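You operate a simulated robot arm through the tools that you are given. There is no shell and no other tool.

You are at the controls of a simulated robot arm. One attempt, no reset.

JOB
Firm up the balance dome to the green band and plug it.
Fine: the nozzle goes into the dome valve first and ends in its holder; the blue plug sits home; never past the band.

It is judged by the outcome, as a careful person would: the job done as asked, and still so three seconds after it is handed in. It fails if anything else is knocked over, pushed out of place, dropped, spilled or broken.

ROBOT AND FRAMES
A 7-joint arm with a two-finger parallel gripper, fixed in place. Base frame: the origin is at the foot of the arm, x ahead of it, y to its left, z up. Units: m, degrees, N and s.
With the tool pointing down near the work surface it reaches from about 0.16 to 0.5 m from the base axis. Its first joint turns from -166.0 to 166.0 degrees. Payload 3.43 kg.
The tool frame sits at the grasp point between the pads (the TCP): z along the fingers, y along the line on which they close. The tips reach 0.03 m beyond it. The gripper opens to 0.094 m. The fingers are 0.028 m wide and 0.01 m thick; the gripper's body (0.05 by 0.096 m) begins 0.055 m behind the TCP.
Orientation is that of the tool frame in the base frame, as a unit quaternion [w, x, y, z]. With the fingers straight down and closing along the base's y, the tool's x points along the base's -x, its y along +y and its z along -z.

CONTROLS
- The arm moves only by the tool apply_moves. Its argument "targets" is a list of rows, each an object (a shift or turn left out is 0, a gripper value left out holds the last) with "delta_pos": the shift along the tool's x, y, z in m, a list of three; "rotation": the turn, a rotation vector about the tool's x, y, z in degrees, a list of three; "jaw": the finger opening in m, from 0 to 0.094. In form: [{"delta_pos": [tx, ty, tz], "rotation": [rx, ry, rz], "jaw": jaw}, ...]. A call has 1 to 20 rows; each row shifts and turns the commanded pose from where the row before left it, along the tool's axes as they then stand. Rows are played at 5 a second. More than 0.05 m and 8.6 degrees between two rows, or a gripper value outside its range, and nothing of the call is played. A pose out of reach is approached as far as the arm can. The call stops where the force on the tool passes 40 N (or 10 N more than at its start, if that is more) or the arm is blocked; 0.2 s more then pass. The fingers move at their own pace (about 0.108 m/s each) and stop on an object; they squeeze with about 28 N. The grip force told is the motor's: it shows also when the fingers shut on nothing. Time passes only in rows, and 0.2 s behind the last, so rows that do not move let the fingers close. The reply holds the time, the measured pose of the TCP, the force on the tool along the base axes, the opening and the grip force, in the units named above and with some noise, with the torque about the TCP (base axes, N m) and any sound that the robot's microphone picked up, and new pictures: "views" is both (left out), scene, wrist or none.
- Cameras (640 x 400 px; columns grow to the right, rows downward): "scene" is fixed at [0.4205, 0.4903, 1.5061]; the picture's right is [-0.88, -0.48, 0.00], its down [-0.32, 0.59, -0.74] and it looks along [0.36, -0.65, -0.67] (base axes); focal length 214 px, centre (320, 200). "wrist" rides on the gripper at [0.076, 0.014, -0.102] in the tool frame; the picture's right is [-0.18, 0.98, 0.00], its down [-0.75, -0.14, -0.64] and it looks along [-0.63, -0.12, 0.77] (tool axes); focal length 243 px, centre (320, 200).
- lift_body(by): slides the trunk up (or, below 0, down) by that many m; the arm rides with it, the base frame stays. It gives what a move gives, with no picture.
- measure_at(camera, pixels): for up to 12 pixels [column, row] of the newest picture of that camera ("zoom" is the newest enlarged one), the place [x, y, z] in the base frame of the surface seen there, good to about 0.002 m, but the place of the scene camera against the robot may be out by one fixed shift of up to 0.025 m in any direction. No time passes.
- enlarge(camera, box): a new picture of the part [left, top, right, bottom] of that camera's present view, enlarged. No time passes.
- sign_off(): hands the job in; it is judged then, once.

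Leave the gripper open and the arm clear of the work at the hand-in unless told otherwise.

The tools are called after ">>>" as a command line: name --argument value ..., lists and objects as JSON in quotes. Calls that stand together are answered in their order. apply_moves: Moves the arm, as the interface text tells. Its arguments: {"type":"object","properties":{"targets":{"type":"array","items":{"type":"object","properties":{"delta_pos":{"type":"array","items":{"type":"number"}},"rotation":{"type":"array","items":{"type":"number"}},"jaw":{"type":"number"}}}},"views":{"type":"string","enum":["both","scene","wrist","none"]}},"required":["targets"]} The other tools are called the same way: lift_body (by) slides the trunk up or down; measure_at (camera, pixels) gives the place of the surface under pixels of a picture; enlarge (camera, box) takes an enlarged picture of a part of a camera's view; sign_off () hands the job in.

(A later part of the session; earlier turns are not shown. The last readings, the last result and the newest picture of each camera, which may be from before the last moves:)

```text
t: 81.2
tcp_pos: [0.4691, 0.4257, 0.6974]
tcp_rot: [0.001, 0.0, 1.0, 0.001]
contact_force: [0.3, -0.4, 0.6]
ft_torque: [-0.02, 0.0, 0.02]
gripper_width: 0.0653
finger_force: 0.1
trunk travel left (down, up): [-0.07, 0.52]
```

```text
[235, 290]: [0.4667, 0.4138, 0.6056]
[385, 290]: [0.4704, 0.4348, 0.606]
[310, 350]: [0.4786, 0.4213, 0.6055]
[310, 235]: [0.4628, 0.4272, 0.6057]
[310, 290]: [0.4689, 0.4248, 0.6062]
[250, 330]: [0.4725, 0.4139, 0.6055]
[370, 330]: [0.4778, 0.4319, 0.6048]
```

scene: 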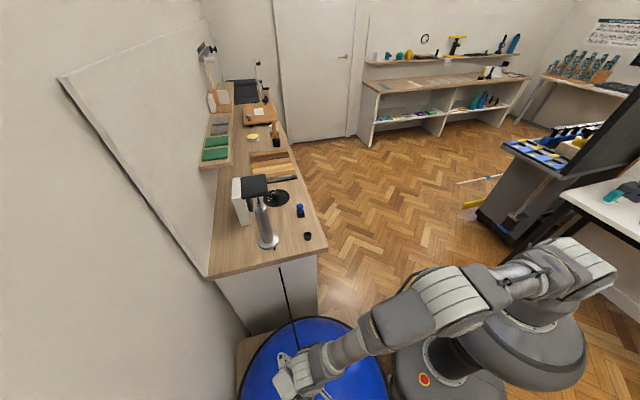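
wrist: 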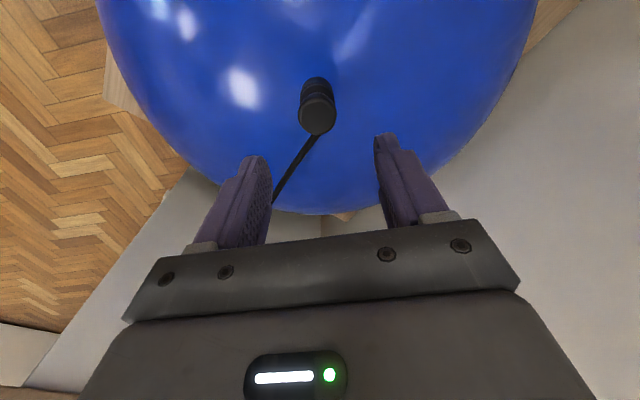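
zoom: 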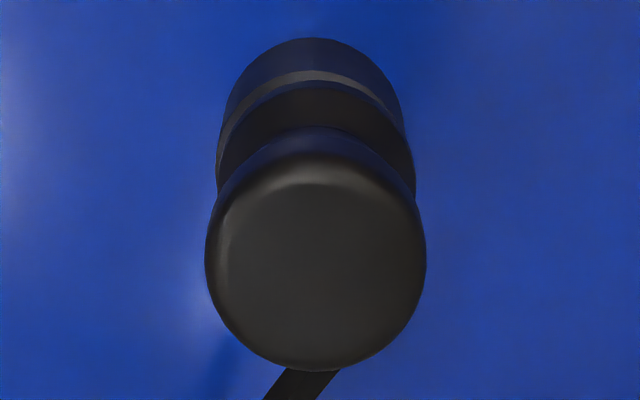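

The cap top is at z 0.606, centre about (0.4675,0.425). I'll descend to TCP z≈0.606 around it and close.

>>> apply_moves --targets '[{"delta_pos": [0.0016, -0.0007, 0.035]}, {"delta_pos": [0, 0, 0.035]}, {"delta_pos": [0, 0, 0.021]}, {"delta_pos": [0, 0, 0]}, {"jaw": 0.04}, {"jaw": 0.025}, {"jaw": 0.025}, {"jaw": 0.025}]' --views "wrist"

>>> enlarge --camera "wrist" --box '[250, 90, 390, 230]'

```text
t: 83.0
tcp_pos: [0.4681, 0.4261, 0.6074]
tcp_rot: [0.0, 0.0, 1.0, 0.0]
contact_force: [-1.0, -7.5, -1.7]
ft_torque: [-0.32, 0.06, 0.0]
gripper_width: 0.0272
finger_force: 28.2
trunk travel left (down, up): [-0.07, 0.52]
```

wrist: 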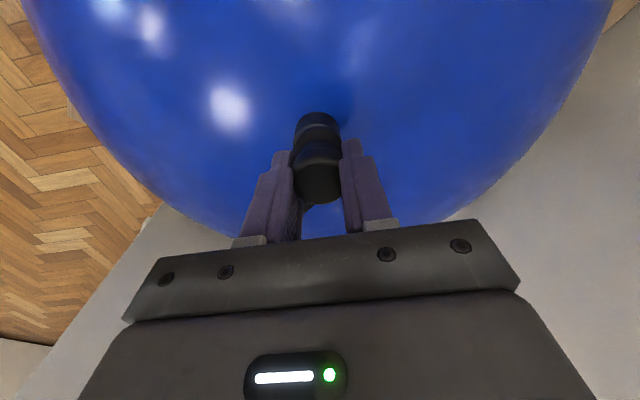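

```text
2.86 times, centred on (320, 160) of wrist
```

zoom: 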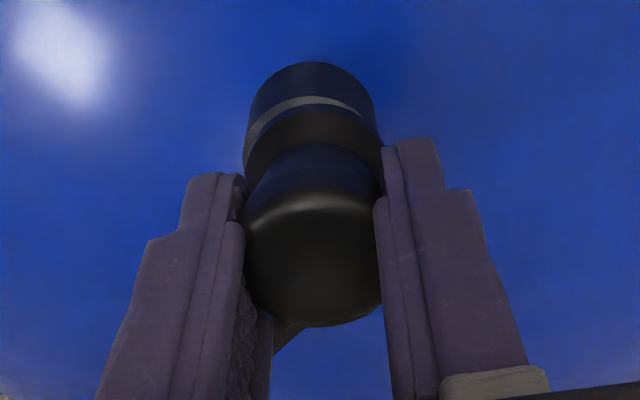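

The grip is firm. I'll ease 1 mm to relieve the side load, draw the nozzle straight up out of the valve and carry it toward its holder, stopping above it at z≈0.88.

>>> apply_moves --targets '[{"delta_pos": [0, -0.001, -0.006]}, {"delta_pos": [0, 0, -0.01]}, {"delta_pos": [0, 0, -0.016]}, {"delta_pos": [0, 0, -0.03]}, {"delta_pos": [0, 0, -0.04]}, {"delta_pos": [0, 0, -0.045]}, {"delta_pos": [0, 0, -0.045]}, {"delta_pos": [-0.0213, -0.0339, -0.0067]}, {"delta_pos": [-0.0213, -0.0339, -0.0067]}, {"delta_pos": [-0.0213, -0.0339, -0.0067]}, {"delta_pos": [-0.0213, -0.0339, -0.0067]}, {"delta_pos": [-0.0213, -0.0339, -0.0067]}, {"delta_pos": [-0.0213, -0.0339, -0.0067]}, {"delta_pos": [-0.0213, -0.0339, -0.0067]}, {"delta_pos": [-0.0213, -0.0339, -0.0067]}, {"delta_pos": [-0.0213, -0.0339, -0.0067]}, {"delta_pos": [-0.0213, -0.0339, -0.0067]}, {"delta_pos": [-0.0213, -0.0339, -0.0067]}, {"delta_pos": [-0.0213, -0.0339, -0.0067]}, {"delta_pos": [0, 0, 0]}]'

```text
t: 87.2
tcp_pos: [0.7218, 0.0166, 0.8786]
tcp_rot: [0.001, 0.0, 1.0, 0.001]
contact_force: [0.0, -0.5, -0.6]
ft_torque: [0.0, -0.01, -0.01]
gripper_width: 0.0273
finger_force: 27.6
trunk travel left (down, up): [-0.07, 0.52]
```

scene: 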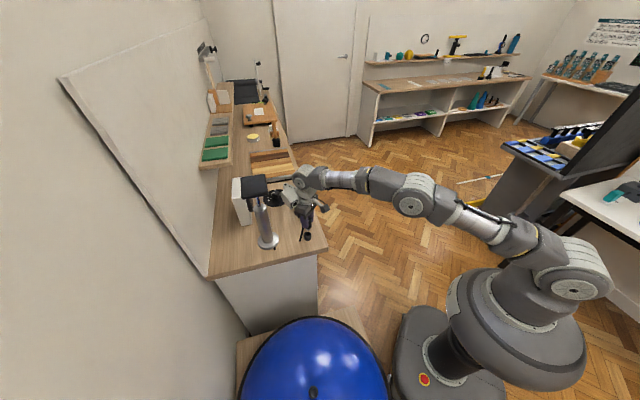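
wrist: 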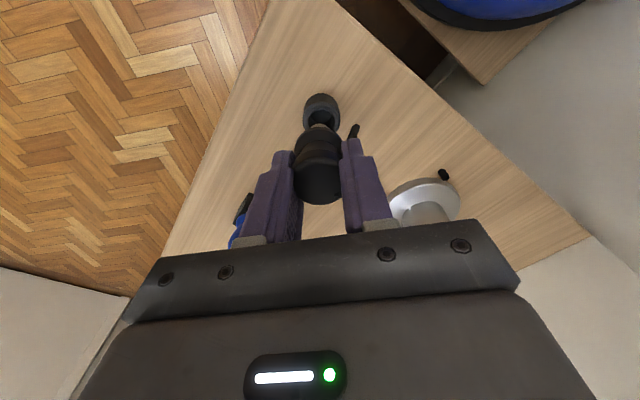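

No reach flags. The nozzle is above its holder, seen at (321,110). I'll zoom in to compare the holder rim and the nozzle flange positions.

>>> enlarge --camera "wrist" --box '[286, 85, 356, 165]'

>>> measure_at --camera "zoom" --pixels '[[245, 145], [385, 145], [315, 65], [265, 90], [365, 90], [240, 125], [395, 125], [310, 205], [225, 260], [400, 250], [310, 190]]'

```text
5.00 times, centred on (321, 125) of wrist
```

zoom: 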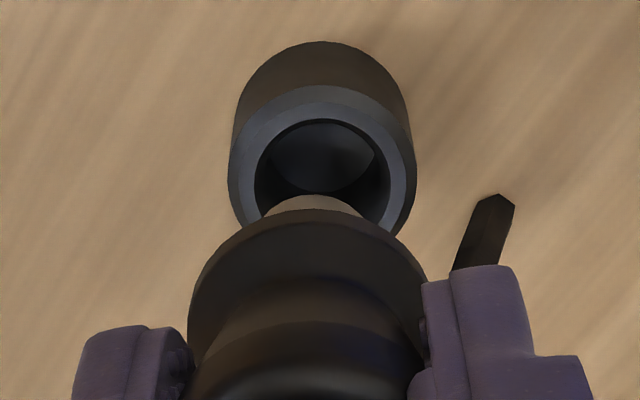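

```text
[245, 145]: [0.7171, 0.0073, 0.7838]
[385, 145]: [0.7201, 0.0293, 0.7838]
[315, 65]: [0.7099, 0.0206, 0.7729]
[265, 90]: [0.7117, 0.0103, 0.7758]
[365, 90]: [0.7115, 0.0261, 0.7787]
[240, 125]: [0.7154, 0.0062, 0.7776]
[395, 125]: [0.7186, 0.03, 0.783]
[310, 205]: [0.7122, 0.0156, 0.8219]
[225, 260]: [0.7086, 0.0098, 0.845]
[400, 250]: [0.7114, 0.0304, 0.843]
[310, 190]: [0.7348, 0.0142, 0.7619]
```

The nozzle axis lines up sideways, and I need about 3.5 mm more in x. I'll shift and lower in careful steps into the holder, expecting it to seat at TCP z≈0.826.

>>> apply_moves --targets '[{"delta_pos": [-0.0034, 0.0014, 0.012]}, {"delta_pos": [0, 0, 0.014]}, {"delta_pos": [0, 0, 0.008]}, {"delta_pos": [0, 0, 0.006]}, {"delta_pos": [0, 0, 0]}]' --views "wrist"

>>> enlarge --camera "wrist" --box '[257, 85, 385, 165]'

```text
t: 88.3
tcp_pos: [0.7264, 0.0195, 0.8394]
tcp_rot: [0.001, 0.001, 1.0, 0.001]
contact_force: [1.8, -5.6, -1.9]
ft_torque: [-0.33, -0.13, 0.02]
gripper_width: 0.0273
finger_force: 27.4
trunk travel left (down, up): [-0.07, 0.52]
```

wrist: 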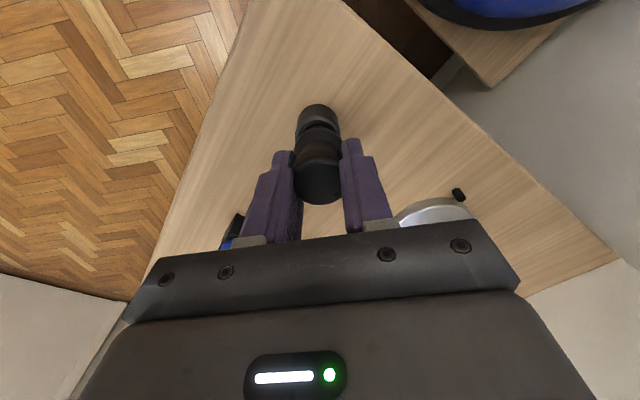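

```text
5.00 times, centred on (321, 125) of wrist
```

zoom: 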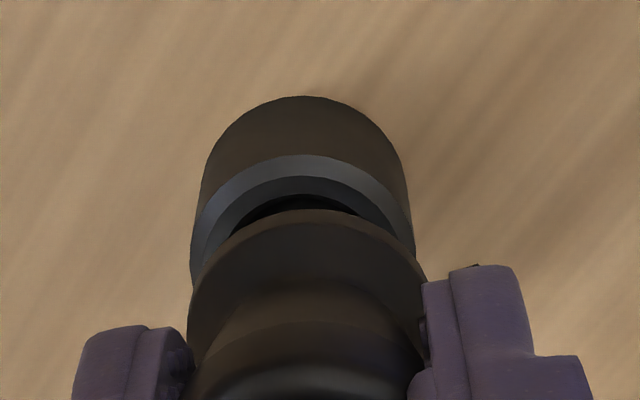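

The tube is in the cup with about 5.6 N of side force toward −y. I'll ease 1.2 mm that way and lower to the seat.

>>> apply_moves --targets '[{"delta_pos": [0, -0.0013, 0]}, {"delta_pos": [0, 0, 0.004]}, {"delta_pos": [0, 0, 0.004]}, {"delta_pos": [0, 0, 0.003]}, {"delta_pos": [0, 0, 0.002]}, {"delta_pos": [0, 0, 0]}]' --views "wrist"

>>> enlarge --camera "wrist" --box '[257, 85, 385, 165]'

```text
t: 89.8
tcp_pos: [0.7262, 0.0185, 0.8281]
tcp_rot: [0.001, -0.001, 1.0, 0.001]
contact_force: [0.5, -0.3, -0.4]
ft_torque: [0.0, -0.01, 0.01]
gripper_width: 0.0271
finger_force: 27.6
trunk travel left (down, up): [-0.07, 0.52]
```

wrist: 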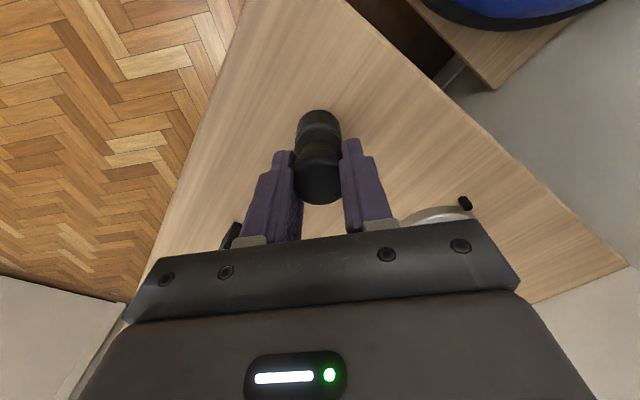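

```text
5.00 times, centred on (321, 125) of wrist
```

zoom: 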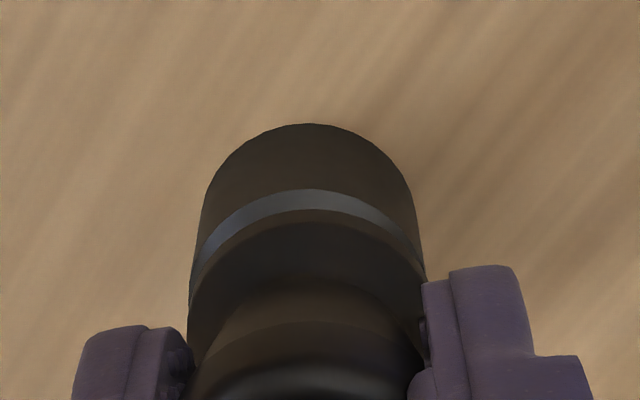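

It's almost home with no force. I'll lower another 3 mm to meet the seat, then open the jaw.

>>> apply_moves --targets '[{"delta_pos": [0, 0, 0.0015]}, {"delta_pos": [0, 0, 0.0015]}, {"delta_pos": [0, 0, 0]}, {"jaw": 0.036}, {"jaw": 0.06}, {"delta_pos": [0, 0, 0]}]' --views "wrist"

>>> enlarge --camera "wrist" --box '[257, 85, 385, 210]'

```text
t: 91.2
tcp_pos: [0.7256, 0.0181, 0.8239]
tcp_rot: [0.001, 0.0, 1.0, 0.001]
contact_force: [0.1, 0.8, 0.1]
ft_torque: [-0.02, -0.02, 0.0]
gripper_width: 0.06
finger_force: 0.1
trunk travel left (down, up): [-0.07, 0.52]
```

wrist: 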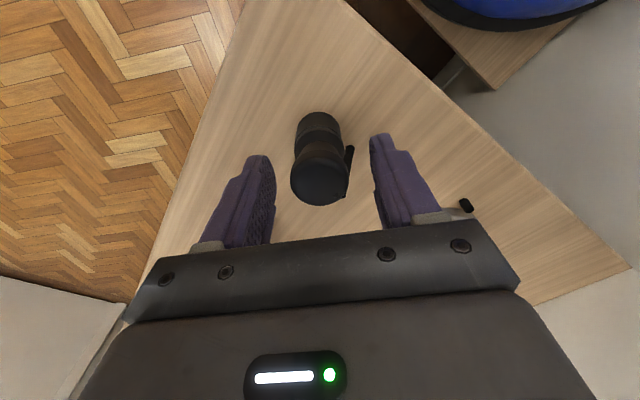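

```text
3.20 times, centred on (321, 148) of wrist
```

zoom: 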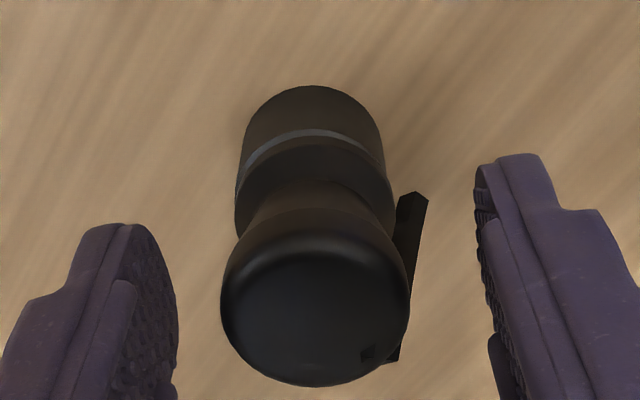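

The nozzle is home in its holder, just as it started. Next is the plug at about (0.822,-0.079). It's beyond straight-down reach, so I'll take it with the tool pitched 45°. I'll rise clear of the nozzle, then back off while pitching.

>>> apply_moves --targets '[{"delta_pos": [0, 0, -0.012]}, {"delta_pos": [0, 0, -0.043]}, {"delta_pos": [0.0083, -0.0162, -0.0033], "rotation": [0, -7.5, 0]}, {"delta_pos": [0.0078, -0.0162, -0.0044], "rotation": [0, -7.5, 0]}, {"delta_pos": [0.0071, -0.0162, -0.0053], "rotation": [0, -7.5, 0]}, {"delta_pos": [0.0064, -0.0162, -0.0062], "rotation": [0, -7.5, 0]}, {"delta_pos": [0.0055, -0.0162, -0.0071], "rotation": [0, -7.5, 0]}, {"delta_pos": [0.0046, -0.0162, -0.0077], "rotation": [0, -7.5, 0]}, {"delta_pos": [0, 0, 0]}]'

```text
t: 93.2
tcp_pos: [0.6759, -0.08, 0.9007]
tcp_rot: [0.385, 0.0, 0.923, 0.001]
contact_force: [-0.2, -0.5, 0.1]
ft_torque: [0.0, 0.0, 0.04]
gripper_width: 0.0597
finger_force: 0.1
trunk travel left (down, up): [-0.07, 0.52]
```

scene: 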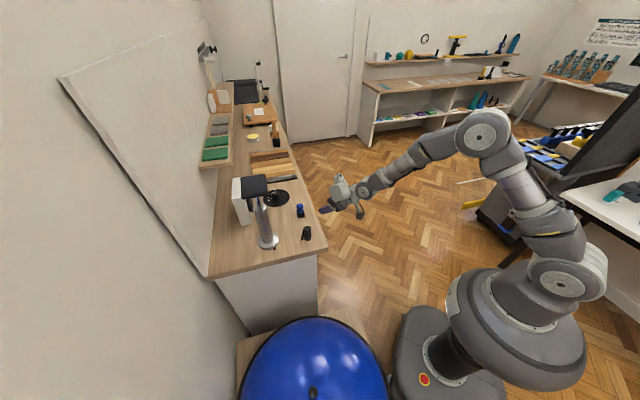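
wrist: 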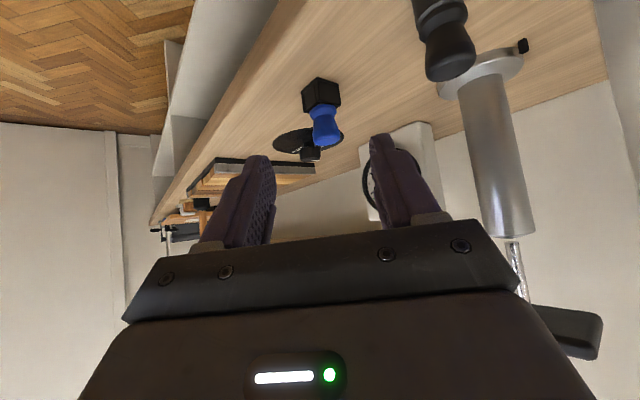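

The plug is at (325,120) in this upside-down view, and the nozzle stands clear at (445,45). I'll measure the plug's profile.

>>> enlarge --camera "wrist" --box '[285, 70, 365, 155]'

>>> measure_at --camera "zoom" --pixels '[[325, 350], [325, 320], [325, 290], [325, 260], [325, 230], [325, 205], [310, 180], [310, 140], [270, 330], [380, 330], [275, 225], [370, 215]]'

```text
4.71 times, centred on (325, 112) of wrist
```

zoom: 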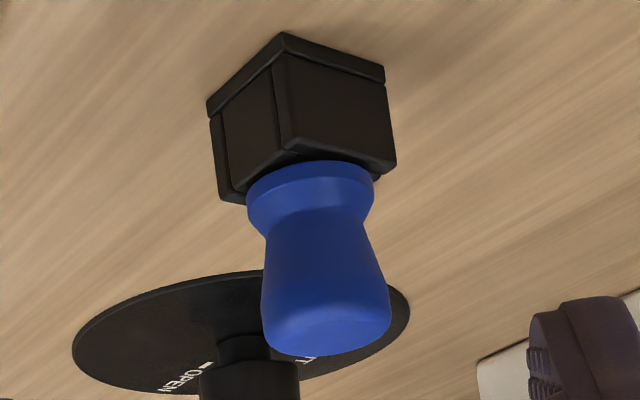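

```text
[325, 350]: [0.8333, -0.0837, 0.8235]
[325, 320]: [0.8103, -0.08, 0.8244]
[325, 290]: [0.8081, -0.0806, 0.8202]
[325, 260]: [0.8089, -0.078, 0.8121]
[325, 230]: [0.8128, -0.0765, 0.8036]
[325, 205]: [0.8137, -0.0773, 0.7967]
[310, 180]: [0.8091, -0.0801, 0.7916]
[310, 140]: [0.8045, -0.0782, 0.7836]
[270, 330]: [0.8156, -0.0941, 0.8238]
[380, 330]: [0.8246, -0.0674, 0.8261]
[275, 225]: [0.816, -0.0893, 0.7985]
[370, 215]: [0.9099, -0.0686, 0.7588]
```

The plug's axis is at about (0.823,-0.080), its head about 32 mm wide (z 0.807–0.825), on a cube top at 0.79. I'll go to a pre-grasp point 60 mm back along the finger axis.

>>> apply_moves --targets '[{"delta_pos": [-0.0147, 0, 0.0293]}, {"delta_pos": [-0.0147, 0, 0.0293]}, {"delta_pos": [-0.0147, 0, 0.0293]}, {"delta_pos": [0, 0, 0.02]}, {"delta_pos": [0, 0, 0]}]' --views "wrist"

>>> enlarge --camera "wrist" --box '[220, 60, 420, 240]'

```text
t: 94.3
tcp_pos: [0.7834, -0.0771, 0.855]
tcp_rot: [0.383, 0.001, 0.924, 0.001]
contact_force: [0.6, 1.1, -0.3]
ft_torque: [-0.01, 0.0, -0.03]
gripper_width: 0.0601
finger_force: 0.1
trunk travel left (down, up): [-0.07, 0.52]
```

wrist: 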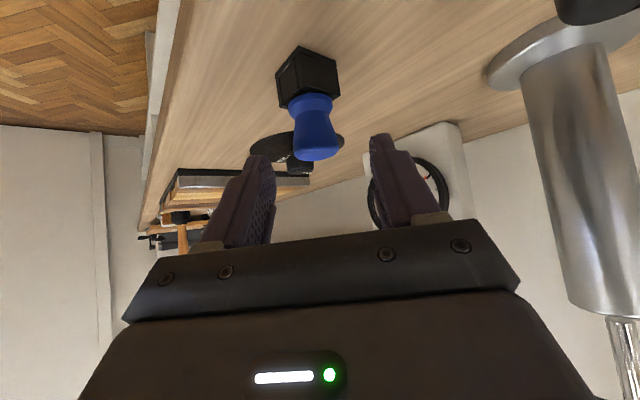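

```text
2.22 times, centred on (320, 150) of wrist
```

zoom: 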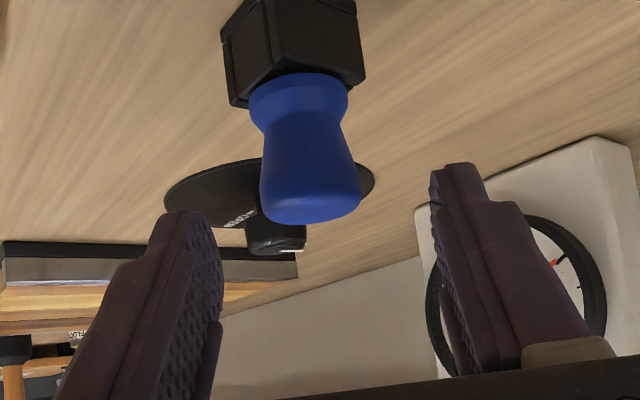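

The plug is nearly centred, and I'll shift about 2.5 mm toward −y. I'll advance the last 40 mm along the finger axis.

>>> apply_moves --targets '[{"delta_pos": [0, -0.0026, 0.014]}, {"delta_pos": [0, 0, 0.014]}, {"delta_pos": [0, 0, 0.0115]}, {"delta_pos": [0, 0, 0]}]' --views "wrist"

>>> enlarge --camera "wrist" --box '[220, 80, 420, 240]'

```text
t: 95.3
tcp_pos: [0.8124, -0.0816, 0.8256]
tcp_rot: [0.383, 0.001, 0.924, 0.001]
contact_force: [0.0, -0.3, -0.5]
ft_torque: [0.05, 0.04, 0.01]
gripper_width: 0.06
finger_force: 0.1
trunk travel left (down, up): [-0.07, 0.52]
```

wrist: 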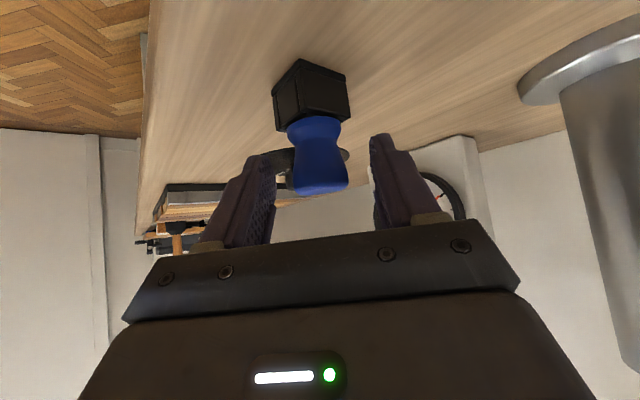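

```text
2.50 times, centred on (320, 160) of wrist
```

zoom: 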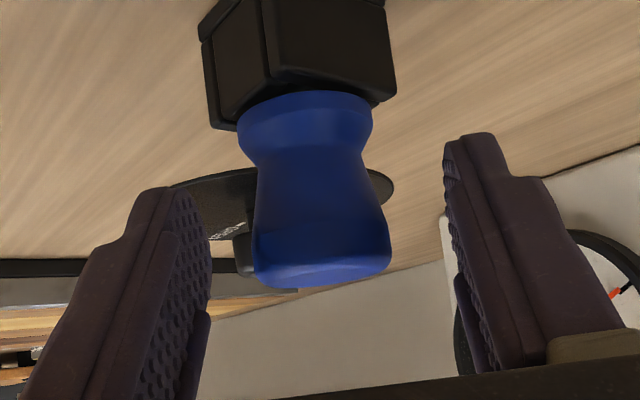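

The head is between the finger pads, and the tips are above the cube. I'll close on it.

>>> apply_moves --targets '[{"jaw": 0.042}, {"jaw": 0.034}, {"jaw": 0.026}, {"jaw": 0.026}, {"jaw": 0.026}]' --views "wrist"

>>> enlarge --camera "wrist" --box '[240, 60, 400, 220]'

```text
t: 96.5
tcp_pos: [0.8115, -0.081, 0.8254]
tcp_rot: [0.383, 0.001, 0.924, 0.001]
contact_force: [0.5, 0.6, 1.3]
ft_torque: [0.01, -0.02, -0.01]
gripper_width: 0.0276
finger_force: 8.7
trunk travel left (down, up): [-0.07, 0.52]
```

wrist: 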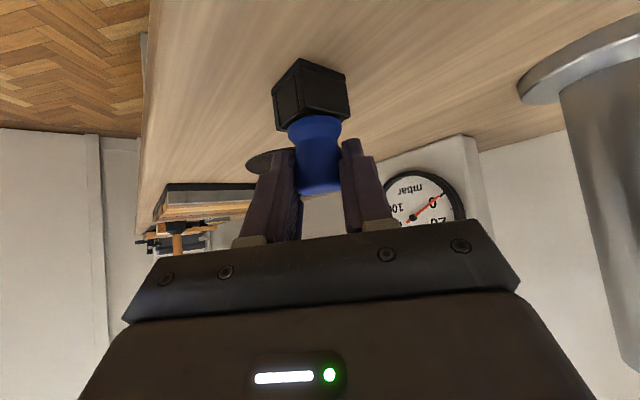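

```text
2.50 times, centred on (320, 140) of wrist
```

zoom: 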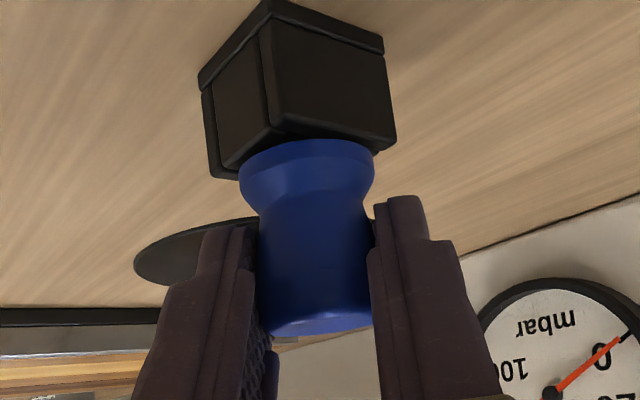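

The grip is on, but light at 8.7 N. I'll squeeze fully, then lift straight up slowly off the stand.

>>> apply_moves --targets '[{"jaw": 0.018}, {"jaw": 0.018}, {"delta_pos": [-0.0042, 0, -0.0042]}, {"delta_pos": [-0.0071, 0, -0.0071]}, {"delta_pos": [-0.0141, 0, -0.0141]}, {"delta_pos": [-0.0212, 0, -0.0212]}, {"delta_pos": [0, 0, 0]}]'

>>> enlarge --camera "wrist" --box '[240, 60, 400, 220]'

```text
t: 98.2
tcp_pos: [0.8117, -0.0807, 0.8925]
tcp_rot: [0.384, 0.0, 0.923, 0.002]
contact_force: [-0.5, -0.3, -0.5]
ft_torque: [0.01, -0.03, -0.02]
gripper_width: 0.027
finger_force: 28.4
trunk travel left (down, up): [-0.07, 0.52]
```

scene: 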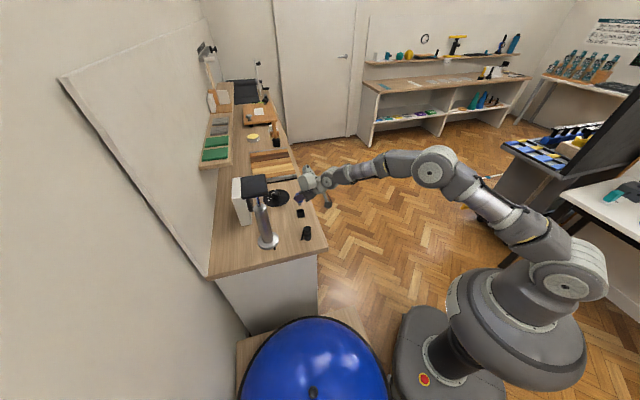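
wrist: 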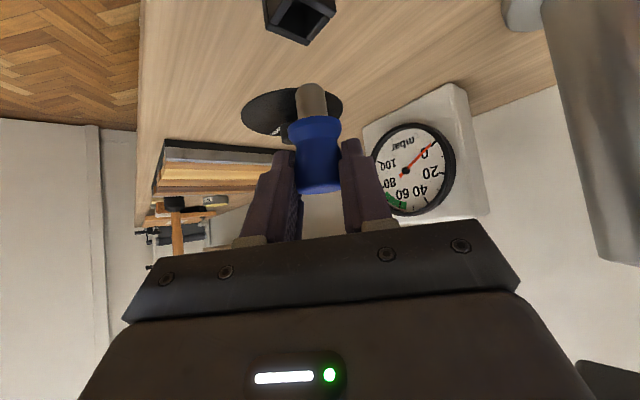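

```text
2.50 times, centred on (320, 140) of wrist
```

zoom: 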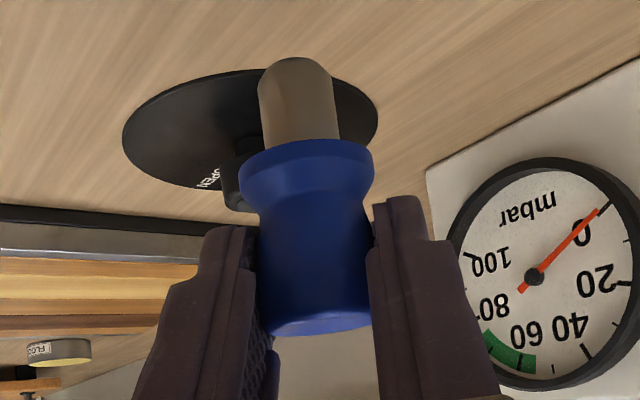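

The plug is out with its grey stem hanging straight down. I'll first go back and up, clear of the nozzle, then over to the dome, arriving with the plug axis above the valve at TCP z≈0.72.

>>> apply_moves --targets '[{"delta_pos": [0.0141, 0, -0.0424]}, {"delta_pos": [0.0141, 0, -0.0424]}, {"delta_pos": [0.0141, 0, -0.0424]}, {"delta_pos": [0.0237, 0.036, -0.0002]}, {"delta_pos": [0.0237, 0.036, -0.0002]}, {"delta_pos": [0.0237, 0.036, -0.0002]}, {"delta_pos": [0.0237, 0.036, -0.0002]}, {"delta_pos": [0.0237, 0.036, -0.0002]}, {"delta_pos": [0.0237, 0.036, -0.0002]}, {"delta_pos": [0.0237, 0.036, -0.0002]}, {"delta_pos": [0.0237, 0.036, -0.0002]}, {"delta_pos": [0.0237, 0.036, -0.0002]}, {"delta_pos": [0.0237, 0.036, -0.0002]}, {"delta_pos": [0.0237, 0.036, -0.0002]}, {"delta_pos": [0.0237, 0.036, -0.0002]}, {"delta_pos": [0.0237, 0.036, -0.0002]}, {"delta_pos": [0.0237, 0.036, -0.0002]}, {"delta_pos": [0, 0, 0]}]'

```text
t: 102.0
tcp_pos: [0.4554, 0.4234, 0.7206]
tcp_rot: [0.384, 0.001, 0.923, 0.0]
contact_force: [-1.0, 0.5, -0.4]
ft_torque: [0.0, -0.03, -0.02]
gripper_width: 0.027
finger_force: 27.9
trunk travel left (down, up): [-0.07, 0.52]
```

scene: 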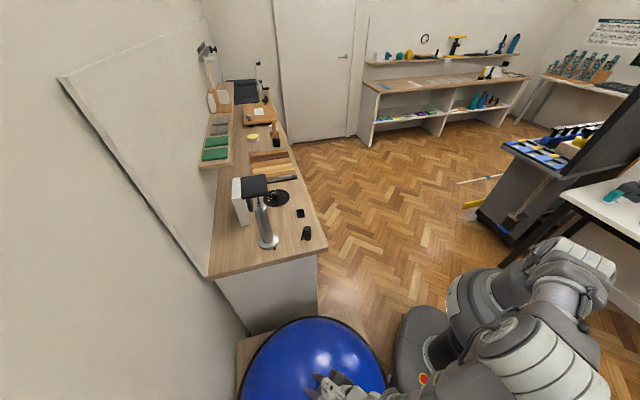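
wrist: 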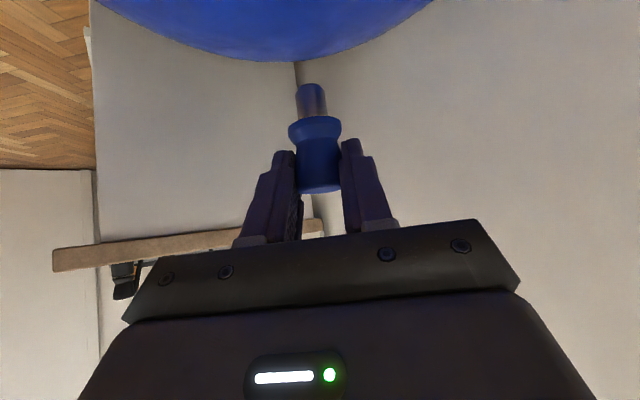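

The plug hangs upright above the dome. The camera looks nearly level, so the valve isn't in view yet. I'll measure the stem and flange to know exactly where the plug axis is relative to the TCP.

>>> enlarge --camera "wrist" --box '[275, 75, 355, 195]'

>>> measure_at --camera "zoom" --pixels '[[290, 45], [290, 80], [290, 110], [265, 100], [318, 100], [300, 150], [240, 160], [375, 155], [305, 175], [305, 250], [290, 38], [305, 200]]'

```text
3.33 times, centred on (315, 135) of wrist
```

zoom: 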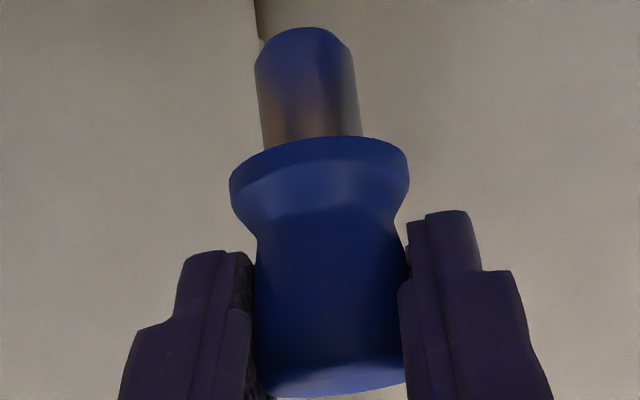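

```text
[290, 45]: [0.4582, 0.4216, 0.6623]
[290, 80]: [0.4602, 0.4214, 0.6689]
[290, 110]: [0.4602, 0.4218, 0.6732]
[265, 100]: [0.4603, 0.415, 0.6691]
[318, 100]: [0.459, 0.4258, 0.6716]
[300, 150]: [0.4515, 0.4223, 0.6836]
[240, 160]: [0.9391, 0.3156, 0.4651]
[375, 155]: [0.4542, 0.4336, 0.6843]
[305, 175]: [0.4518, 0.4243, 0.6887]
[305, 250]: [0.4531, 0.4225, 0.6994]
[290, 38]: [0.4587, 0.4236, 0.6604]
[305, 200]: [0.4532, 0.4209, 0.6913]
```

The plug axis is at about (0.4678,0.4245), within 1 mm of the valve centre, and the stem tip is about 0.060 below the TCP. I'll lower vertically to TCP z≈0.634, with the tip just above the rim, and look.

>>> apply_moves --targets '[{"delta_pos": [0.0209, 0, 0.0209]}, {"delta_pos": [0.0209, 0, 0.0209]}, {"delta_pos": [0.0184, 0, 0.0184]}, {"delta_pos": [0, 0, 0]}, {"delta_pos": [0, 0, 0]}]'

>>> enlarge --camera "wrist" --box '[255, 20, 375, 180]'

```text
t: 103.2
tcp_pos: [0.4546, 0.4227, 0.636]
tcp_rot: [0.384, 0.001, 0.923, 0.001]
contact_force: [-0.4, -0.4, -1.2]
ft_torque: [-0.02, 0.0, 0.01]
gripper_width: 0.0267
finger_force: 28.0
trunk travel left (down, up): [-0.07, 0.52]
```

scene: 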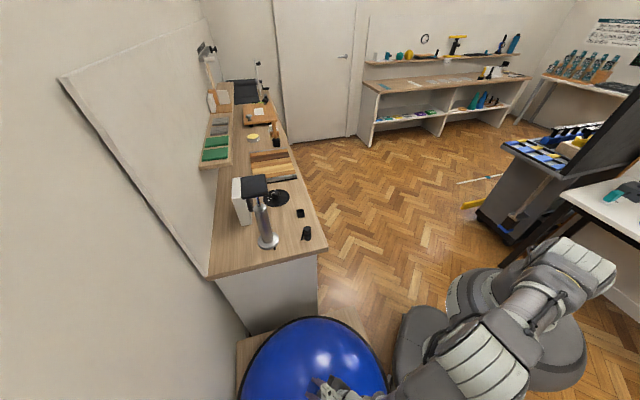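
wrist: 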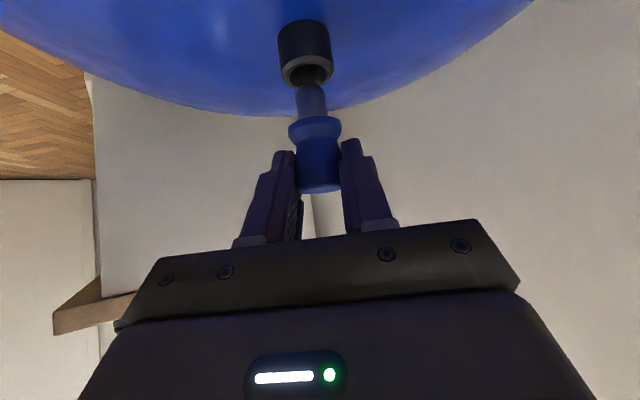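

```text
2.50 times, centred on (315, 100) of wrist
```

zoom: 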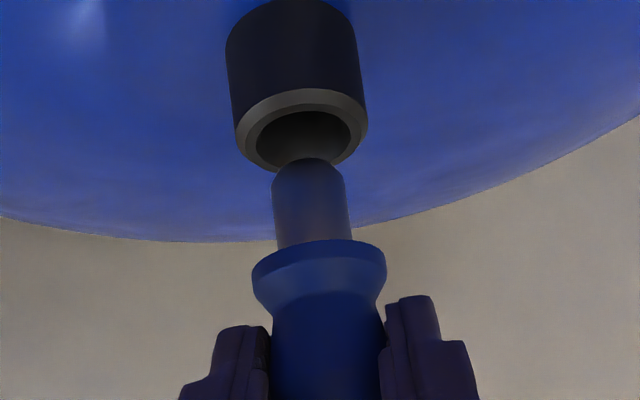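

The valve mouth is now visible just beyond the stem tip. I'll measure the rim and the stem tip from here to fine-align.

>>> measure_at --camera "zoom" --pixels '[[301, 97], [243, 130], [361, 122], [262, 158], [346, 150], [270, 104], [335, 100], [308, 175], [285, 200], [335, 200], [310, 165], [310, 220]]'

```text
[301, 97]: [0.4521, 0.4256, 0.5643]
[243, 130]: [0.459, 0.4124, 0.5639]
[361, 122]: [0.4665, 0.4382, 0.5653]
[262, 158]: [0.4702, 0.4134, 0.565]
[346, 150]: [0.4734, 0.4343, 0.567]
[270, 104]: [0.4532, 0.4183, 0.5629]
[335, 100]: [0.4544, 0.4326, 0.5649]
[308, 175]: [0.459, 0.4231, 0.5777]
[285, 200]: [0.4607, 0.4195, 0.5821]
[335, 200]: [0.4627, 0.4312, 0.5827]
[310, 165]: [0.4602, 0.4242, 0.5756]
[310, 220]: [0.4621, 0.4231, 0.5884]
```

Relative to the valve, the plug axis is about 3 mm too far in +x and about 1 mm in +y. I'll correct that and lower 5 mm, to just above the rim.

>>> apply_moves --targets '[{"delta_pos": [0.0021, -0.001, -0.0021]}, {"delta_pos": [0.0032, 0, 0.0032]}, {"delta_pos": [0, 0, 0]}, {"delta_pos": [0, 0, 0]}]' --views "wrist"

>>> enlarge --camera "wrist" --box '[265, 20, 355, 130]'

>>> measure_at --camera "zoom" --pixels '[[300, 148], [225, 190], [375, 180], [260, 158], [340, 152], [310, 260], [275, 280], [345, 280], [315, 300]]'

```text
t: 104.2
tcp_pos: [0.4528, 0.4229, 0.6299]
tcp_rot: [0.383, 0.0, 0.924, 0.002]
contact_force: [-0.4, -0.3, -1.0]
ft_torque: [0.04, 0.02, -0.01]
gripper_width: 0.0269
finger_force: 27.8
trunk travel left (down, up): [-0.07, 0.52]
```

wrist: 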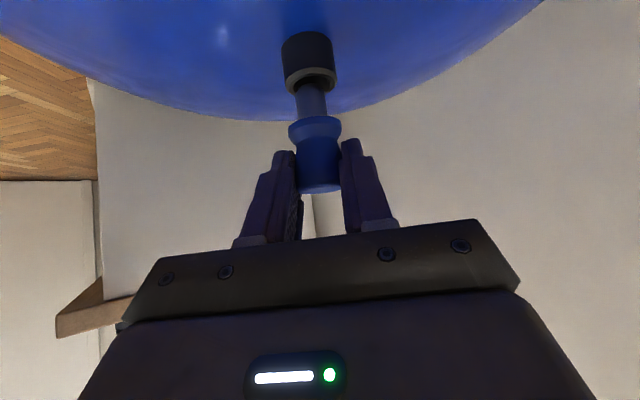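

```text
3.64 times, centred on (310, 75) of wrist
```

zoom: 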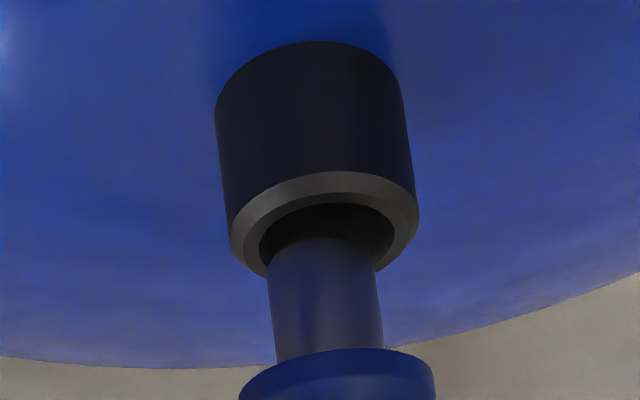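

```text
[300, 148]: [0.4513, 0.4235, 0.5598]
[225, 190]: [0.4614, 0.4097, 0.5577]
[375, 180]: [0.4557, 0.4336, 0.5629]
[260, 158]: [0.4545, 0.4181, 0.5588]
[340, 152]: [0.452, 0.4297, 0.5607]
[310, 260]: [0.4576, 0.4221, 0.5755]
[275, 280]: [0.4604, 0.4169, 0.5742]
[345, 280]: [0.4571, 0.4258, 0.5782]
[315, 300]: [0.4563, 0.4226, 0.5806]
```

In x the stem is now aligned within 1 mm. In the picture it is about 1 mm too far left (−y). I'll shift +1 mm in y and start the insertion slowly.

>>> apply_moves --targets '[{"delta_pos": [0, 0.001, 0]}, {"delta_pos": [0.0021, 0, 0.0021]}, {"delta_pos": [0.0021, 0, 0.0021]}, {"delta_pos": [0.0014, 0, 0.0014]}, {"delta_pos": [0, 0, 0]}]' --views "wrist"

>>> enlarge --camera "wrist" --box '[265, 20, 355, 130]'

```text
t: 105.3
tcp_pos: [0.4542, 0.4247, 0.6224]
tcp_rot: [0.384, 0.0, 0.923, 0.002]
contact_force: [-0.4, 0.6, 0.1]
ft_torque: [0.01, -0.01, -0.01]
gripper_width: 0.027
finger_force: 28.1
trunk travel left (down, up): [-0.07, 0.52]
```

wrist: 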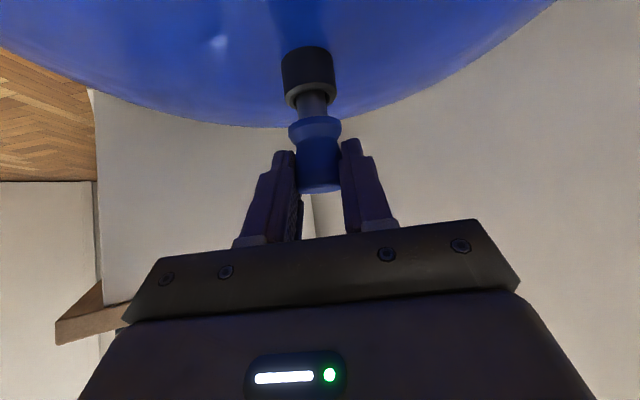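

```text
3.64 times, centred on (310, 75) of wrist
```

zoom: 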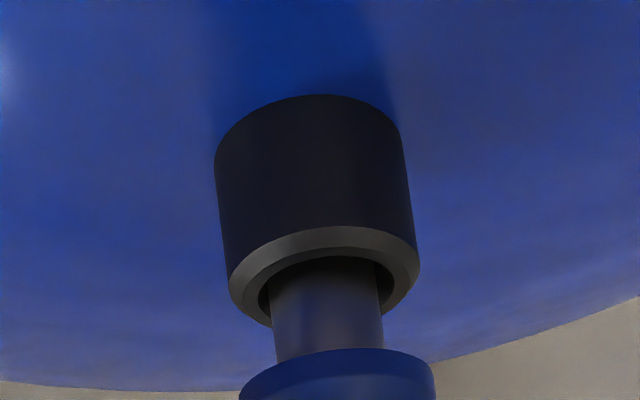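

The stem is in the bore, centred, with no force. I'll continue straight down in 4 mm steps toward the seat, expected at TCP z≈0.602.

>>> apply_moves --targets '[{"delta_pos": [0.0028, 0, 0.0028]}, {"delta_pos": [0.0028, 0, 0.0028]}, {"delta_pos": [0.0025, 0, 0.0025]}, {"delta_pos": [0.0021, 0, 0.0021]}, {"delta_pos": [0, 0, 0]}]' --views "wrist"

>>> enlarge --camera "wrist" --box '[265, 40, 355, 150]'

```text
t: 106.5
tcp_pos: [0.4537, 0.4232, 0.6084]
tcp_rot: [0.382, 0.0, 0.924, 0.001]
contact_force: [-0.9, -0.1, -0.3]
ft_torque: [-0.01, -0.04, 0.01]
gripper_width: 0.027
finger_force: 28.3
trunk travel left (down, up): [-0.07, 0.52]
```

wrist: 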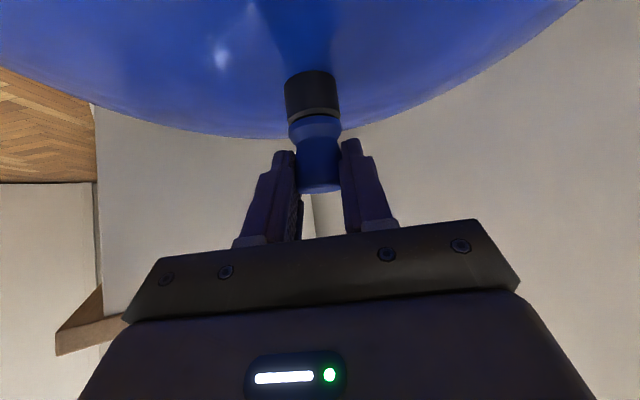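

```text
3.64 times, centred on (310, 95) of wrist
```

zoom: 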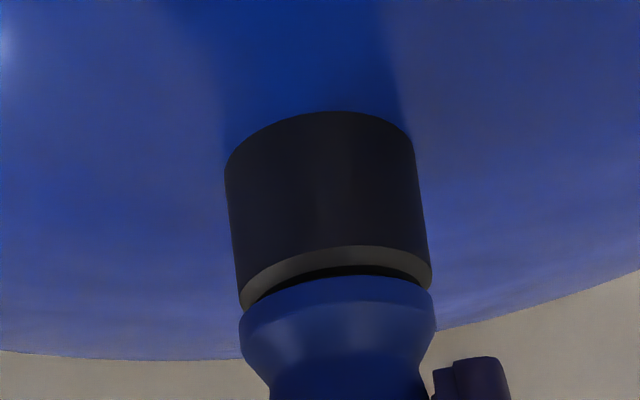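

There are a few millimetres left between the plug flange and the rim, and no force yet. I'll continue until it seats.

>>> apply_moves --targets '[{"delta_pos": [0.0014, 0, 0.0014]}, {"delta_pos": [0.0014, 0, 0.0014]}, {"delta_pos": [0.0011, 0, 0.0011]}, {"delta_pos": [0.0011, 0, 0.0011]}, {"delta_pos": [0, 0, 0]}]' --views "wrist"

>>> enlarge --camera "wrist" --box '[265, 50, 355, 160]'

```text
t: 107.8
tcp_pos: [0.4537, 0.4238, 0.6027]
tcp_rot: [0.385, 0.001, 0.923, 0.003]
contact_force: [0.4, 2.3, 24.6]
ft_torque: [0.1, -0.35, 0.0]
gripper_width: 0.027
finger_force: 28.4
trunk travel left (down, up): [-0.07, 0.52]
```

wrist: 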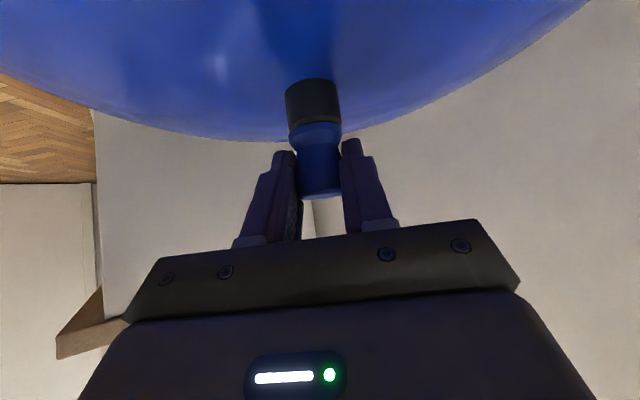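

```text
3.64 times, centred on (310, 105) of wrist
```

zoom: 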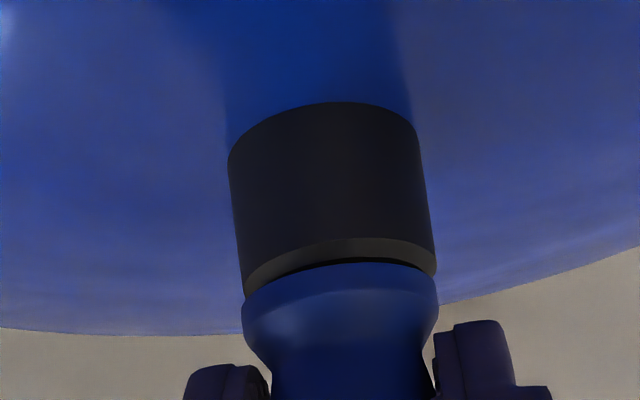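

The force is now 24.6 N, and a thin dark gap still shows on the right of the rim. I'll press a little further to bring it fully home.

>>> apply_moves --targets '[{"delta_pos": [0.0007, 0, 0.0007]}, {"delta_pos": [0.0007, 0, 0.0007]}, {"delta_pos": [0, 0, 0]}]' --views "wrist"

>>> enlarge --camera "wrist" --box '[285, 90, 345, 140]'

>>> measure_at --camera "zoom" --pixels '[[300, 120], [300, 150], [300, 165], [300, 180], [300, 200], [300, 240], [200, 200], [400, 160]]'

```text
t: 108.7
tcp_pos: [0.4551, 0.4246, 0.6022]
tcp_rot: [0.389, 0.0, 0.921, 0.004]
contact_force: [-0.7, -0.4, 13.8]
ft_torque: [-0.01, -0.15, -0.03]
gripper_width: 0.0274
finger_force: 27.9
trunk travel left (down, up): [-0.07, 0.52]
stopped in row 3: the force on the tool passed its limit at 40 N (the readings are from after the stop); the commanded pose is now the measured one
```

wrist: 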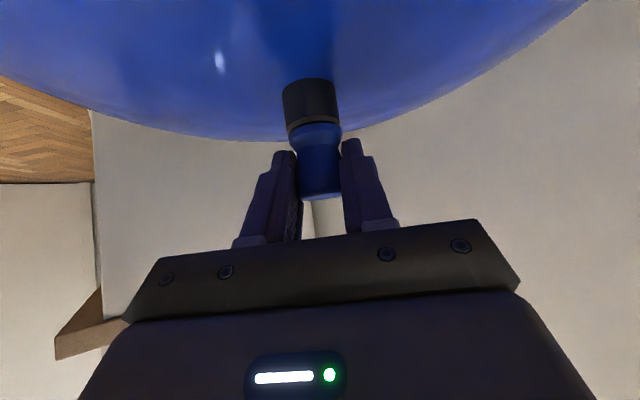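

```text
8.00 times, centred on (315, 115) of wrist
```

zoom: 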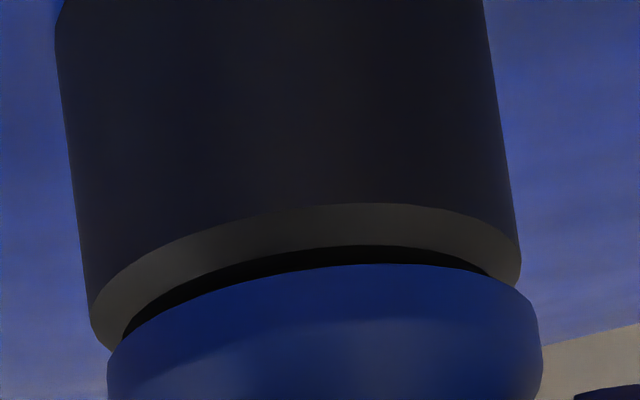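

```text
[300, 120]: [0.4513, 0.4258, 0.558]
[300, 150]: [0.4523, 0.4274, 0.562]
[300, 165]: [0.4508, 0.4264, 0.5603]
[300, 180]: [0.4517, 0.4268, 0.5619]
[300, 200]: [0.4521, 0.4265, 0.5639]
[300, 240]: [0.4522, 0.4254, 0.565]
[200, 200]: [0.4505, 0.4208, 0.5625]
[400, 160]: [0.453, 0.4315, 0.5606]
```

The force hit 40 N, so it is either bottomed or jammed. A thin dark crescent remains on the near side. I'll measure the flange's lower edge against the rim to judge it.

>>> measure_at --camera "zoom" --pixels '[[300, 258], [300, 266], [300, 278], [300, 290], [300, 310], [180, 292], [180, 310], [180, 330], [440, 255], [440, 270], [440, 285], [400, 255]]'

>>> enlarge --camera "scene" --box '[290, 370, 340, 400]'

```text
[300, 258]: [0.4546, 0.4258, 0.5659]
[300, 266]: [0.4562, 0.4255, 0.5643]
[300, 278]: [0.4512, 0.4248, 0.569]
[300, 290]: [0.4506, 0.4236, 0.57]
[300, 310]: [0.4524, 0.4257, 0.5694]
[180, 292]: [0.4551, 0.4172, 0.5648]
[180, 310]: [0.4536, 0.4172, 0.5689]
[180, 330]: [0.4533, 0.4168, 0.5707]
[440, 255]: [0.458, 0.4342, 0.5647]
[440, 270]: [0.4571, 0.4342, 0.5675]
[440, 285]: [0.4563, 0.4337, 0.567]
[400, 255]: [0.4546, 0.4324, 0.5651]
```

```text
12.80 times, centred on (315, 385) of scene
```

zoom: 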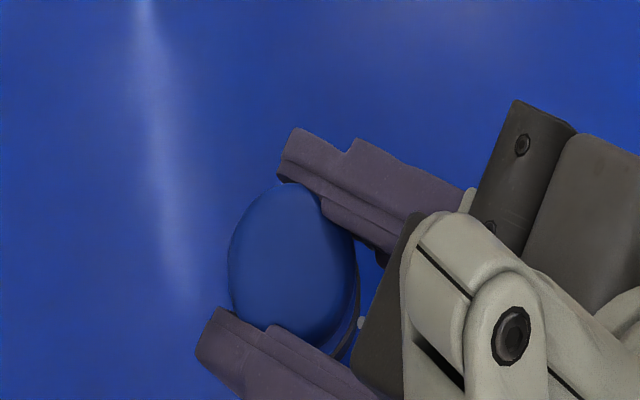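

The dark crescent is the rim's own top face (z≈0.565) in shadow, and the flange edge sits within 1–2 mm of it, as the nozzle did when seated. I'll release gently, back off along the finger axis and inspect it free of the gripper.

>>> apply_moves --targets '[{"delta_pos": [0, 0, 0]}, {"jaw": 0.03}, {"jaw": 0.036}, {"jaw": 0.06}, {"delta_pos": [0, 0, 0]}]' --views "wrist"

>>> enlarge --camera "wrist" --box '[275, 70, 355, 200]'

```text
t: 109.9
tcp_pos: [0.4546, 0.4229, 0.6006]
tcp_rot: [0.386, 0.001, 0.923, 0.001]
contact_force: [0.5, 0.0, -0.5]
ft_torque: [-0.02, 0.01, -0.05]
gripper_width: 0.06
finger_force: 0.0
trunk travel left (down, up): [-0.07, 0.52]
```

wrist: 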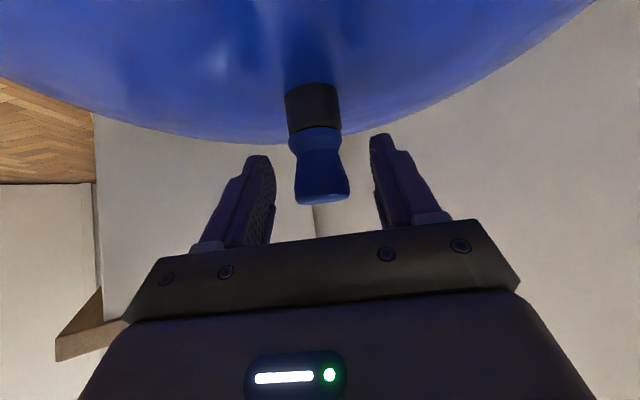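

```text
3.08 times, centred on (315, 135) of wrist
```

zoom: 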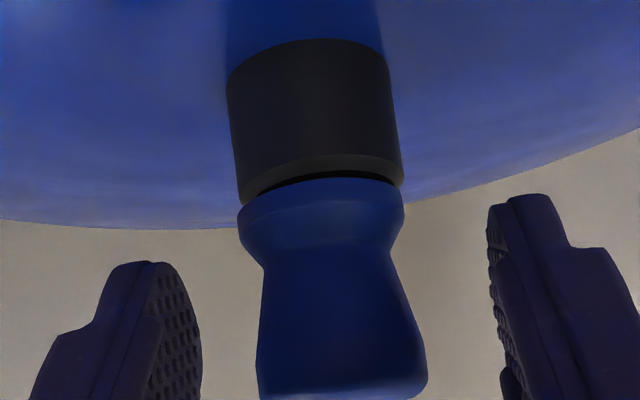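

The plug stands in the valve on its own. I'll back off along the finger axis, rise and turn the tool to point down, to inspect it from above and press on its head to be sure it's fully home.

>>> apply_moves --targets '[{"delta_pos": [0, 0, -0.03]}, {"delta_pos": [0, 0, -0.035]}, {"delta_pos": [-0.028, 0, -0.028]}, {"delta_pos": [-0.028, 0, -0.028]}, {"delta_pos": [-0.028, 0, -0.028]}, {"rotation": [0, 7.5, 0]}, {"rotation": [0, 7.5, 0]}, {"rotation": [0, 7.5, 0]}, {"rotation": [0, 7.5, 0]}, {"rotation": [0, 7.5, 0]}, {"rotation": [0, 7.5, 0]}, {"delta_pos": [0, 0, 0]}]'

```text
t: 112.5
tcp_pos: [0.4063, 0.4244, 0.7642]
tcp_rot: [0.002, 0.0, 1.0, 0.003]
contact_force: [-0.6, -0.6, -0.1]
ft_torque: [-0.01, 0.03, -0.01]
gripper_width: 0.0598
finger_force: 0.0
trunk travel left (down, up): [-0.07, 0.52]
```

scene: 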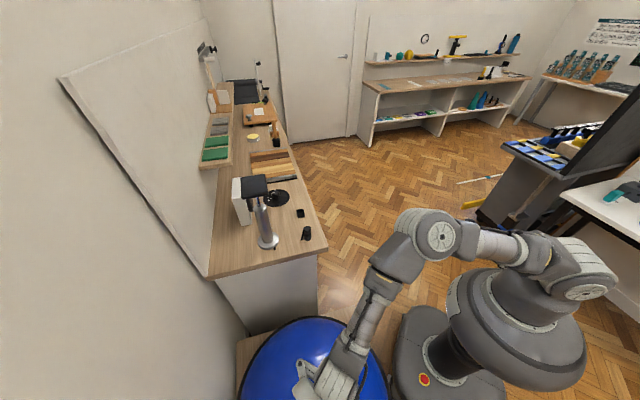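
wrist: 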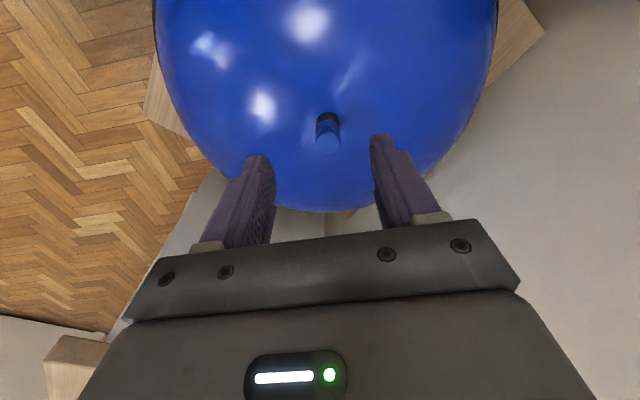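

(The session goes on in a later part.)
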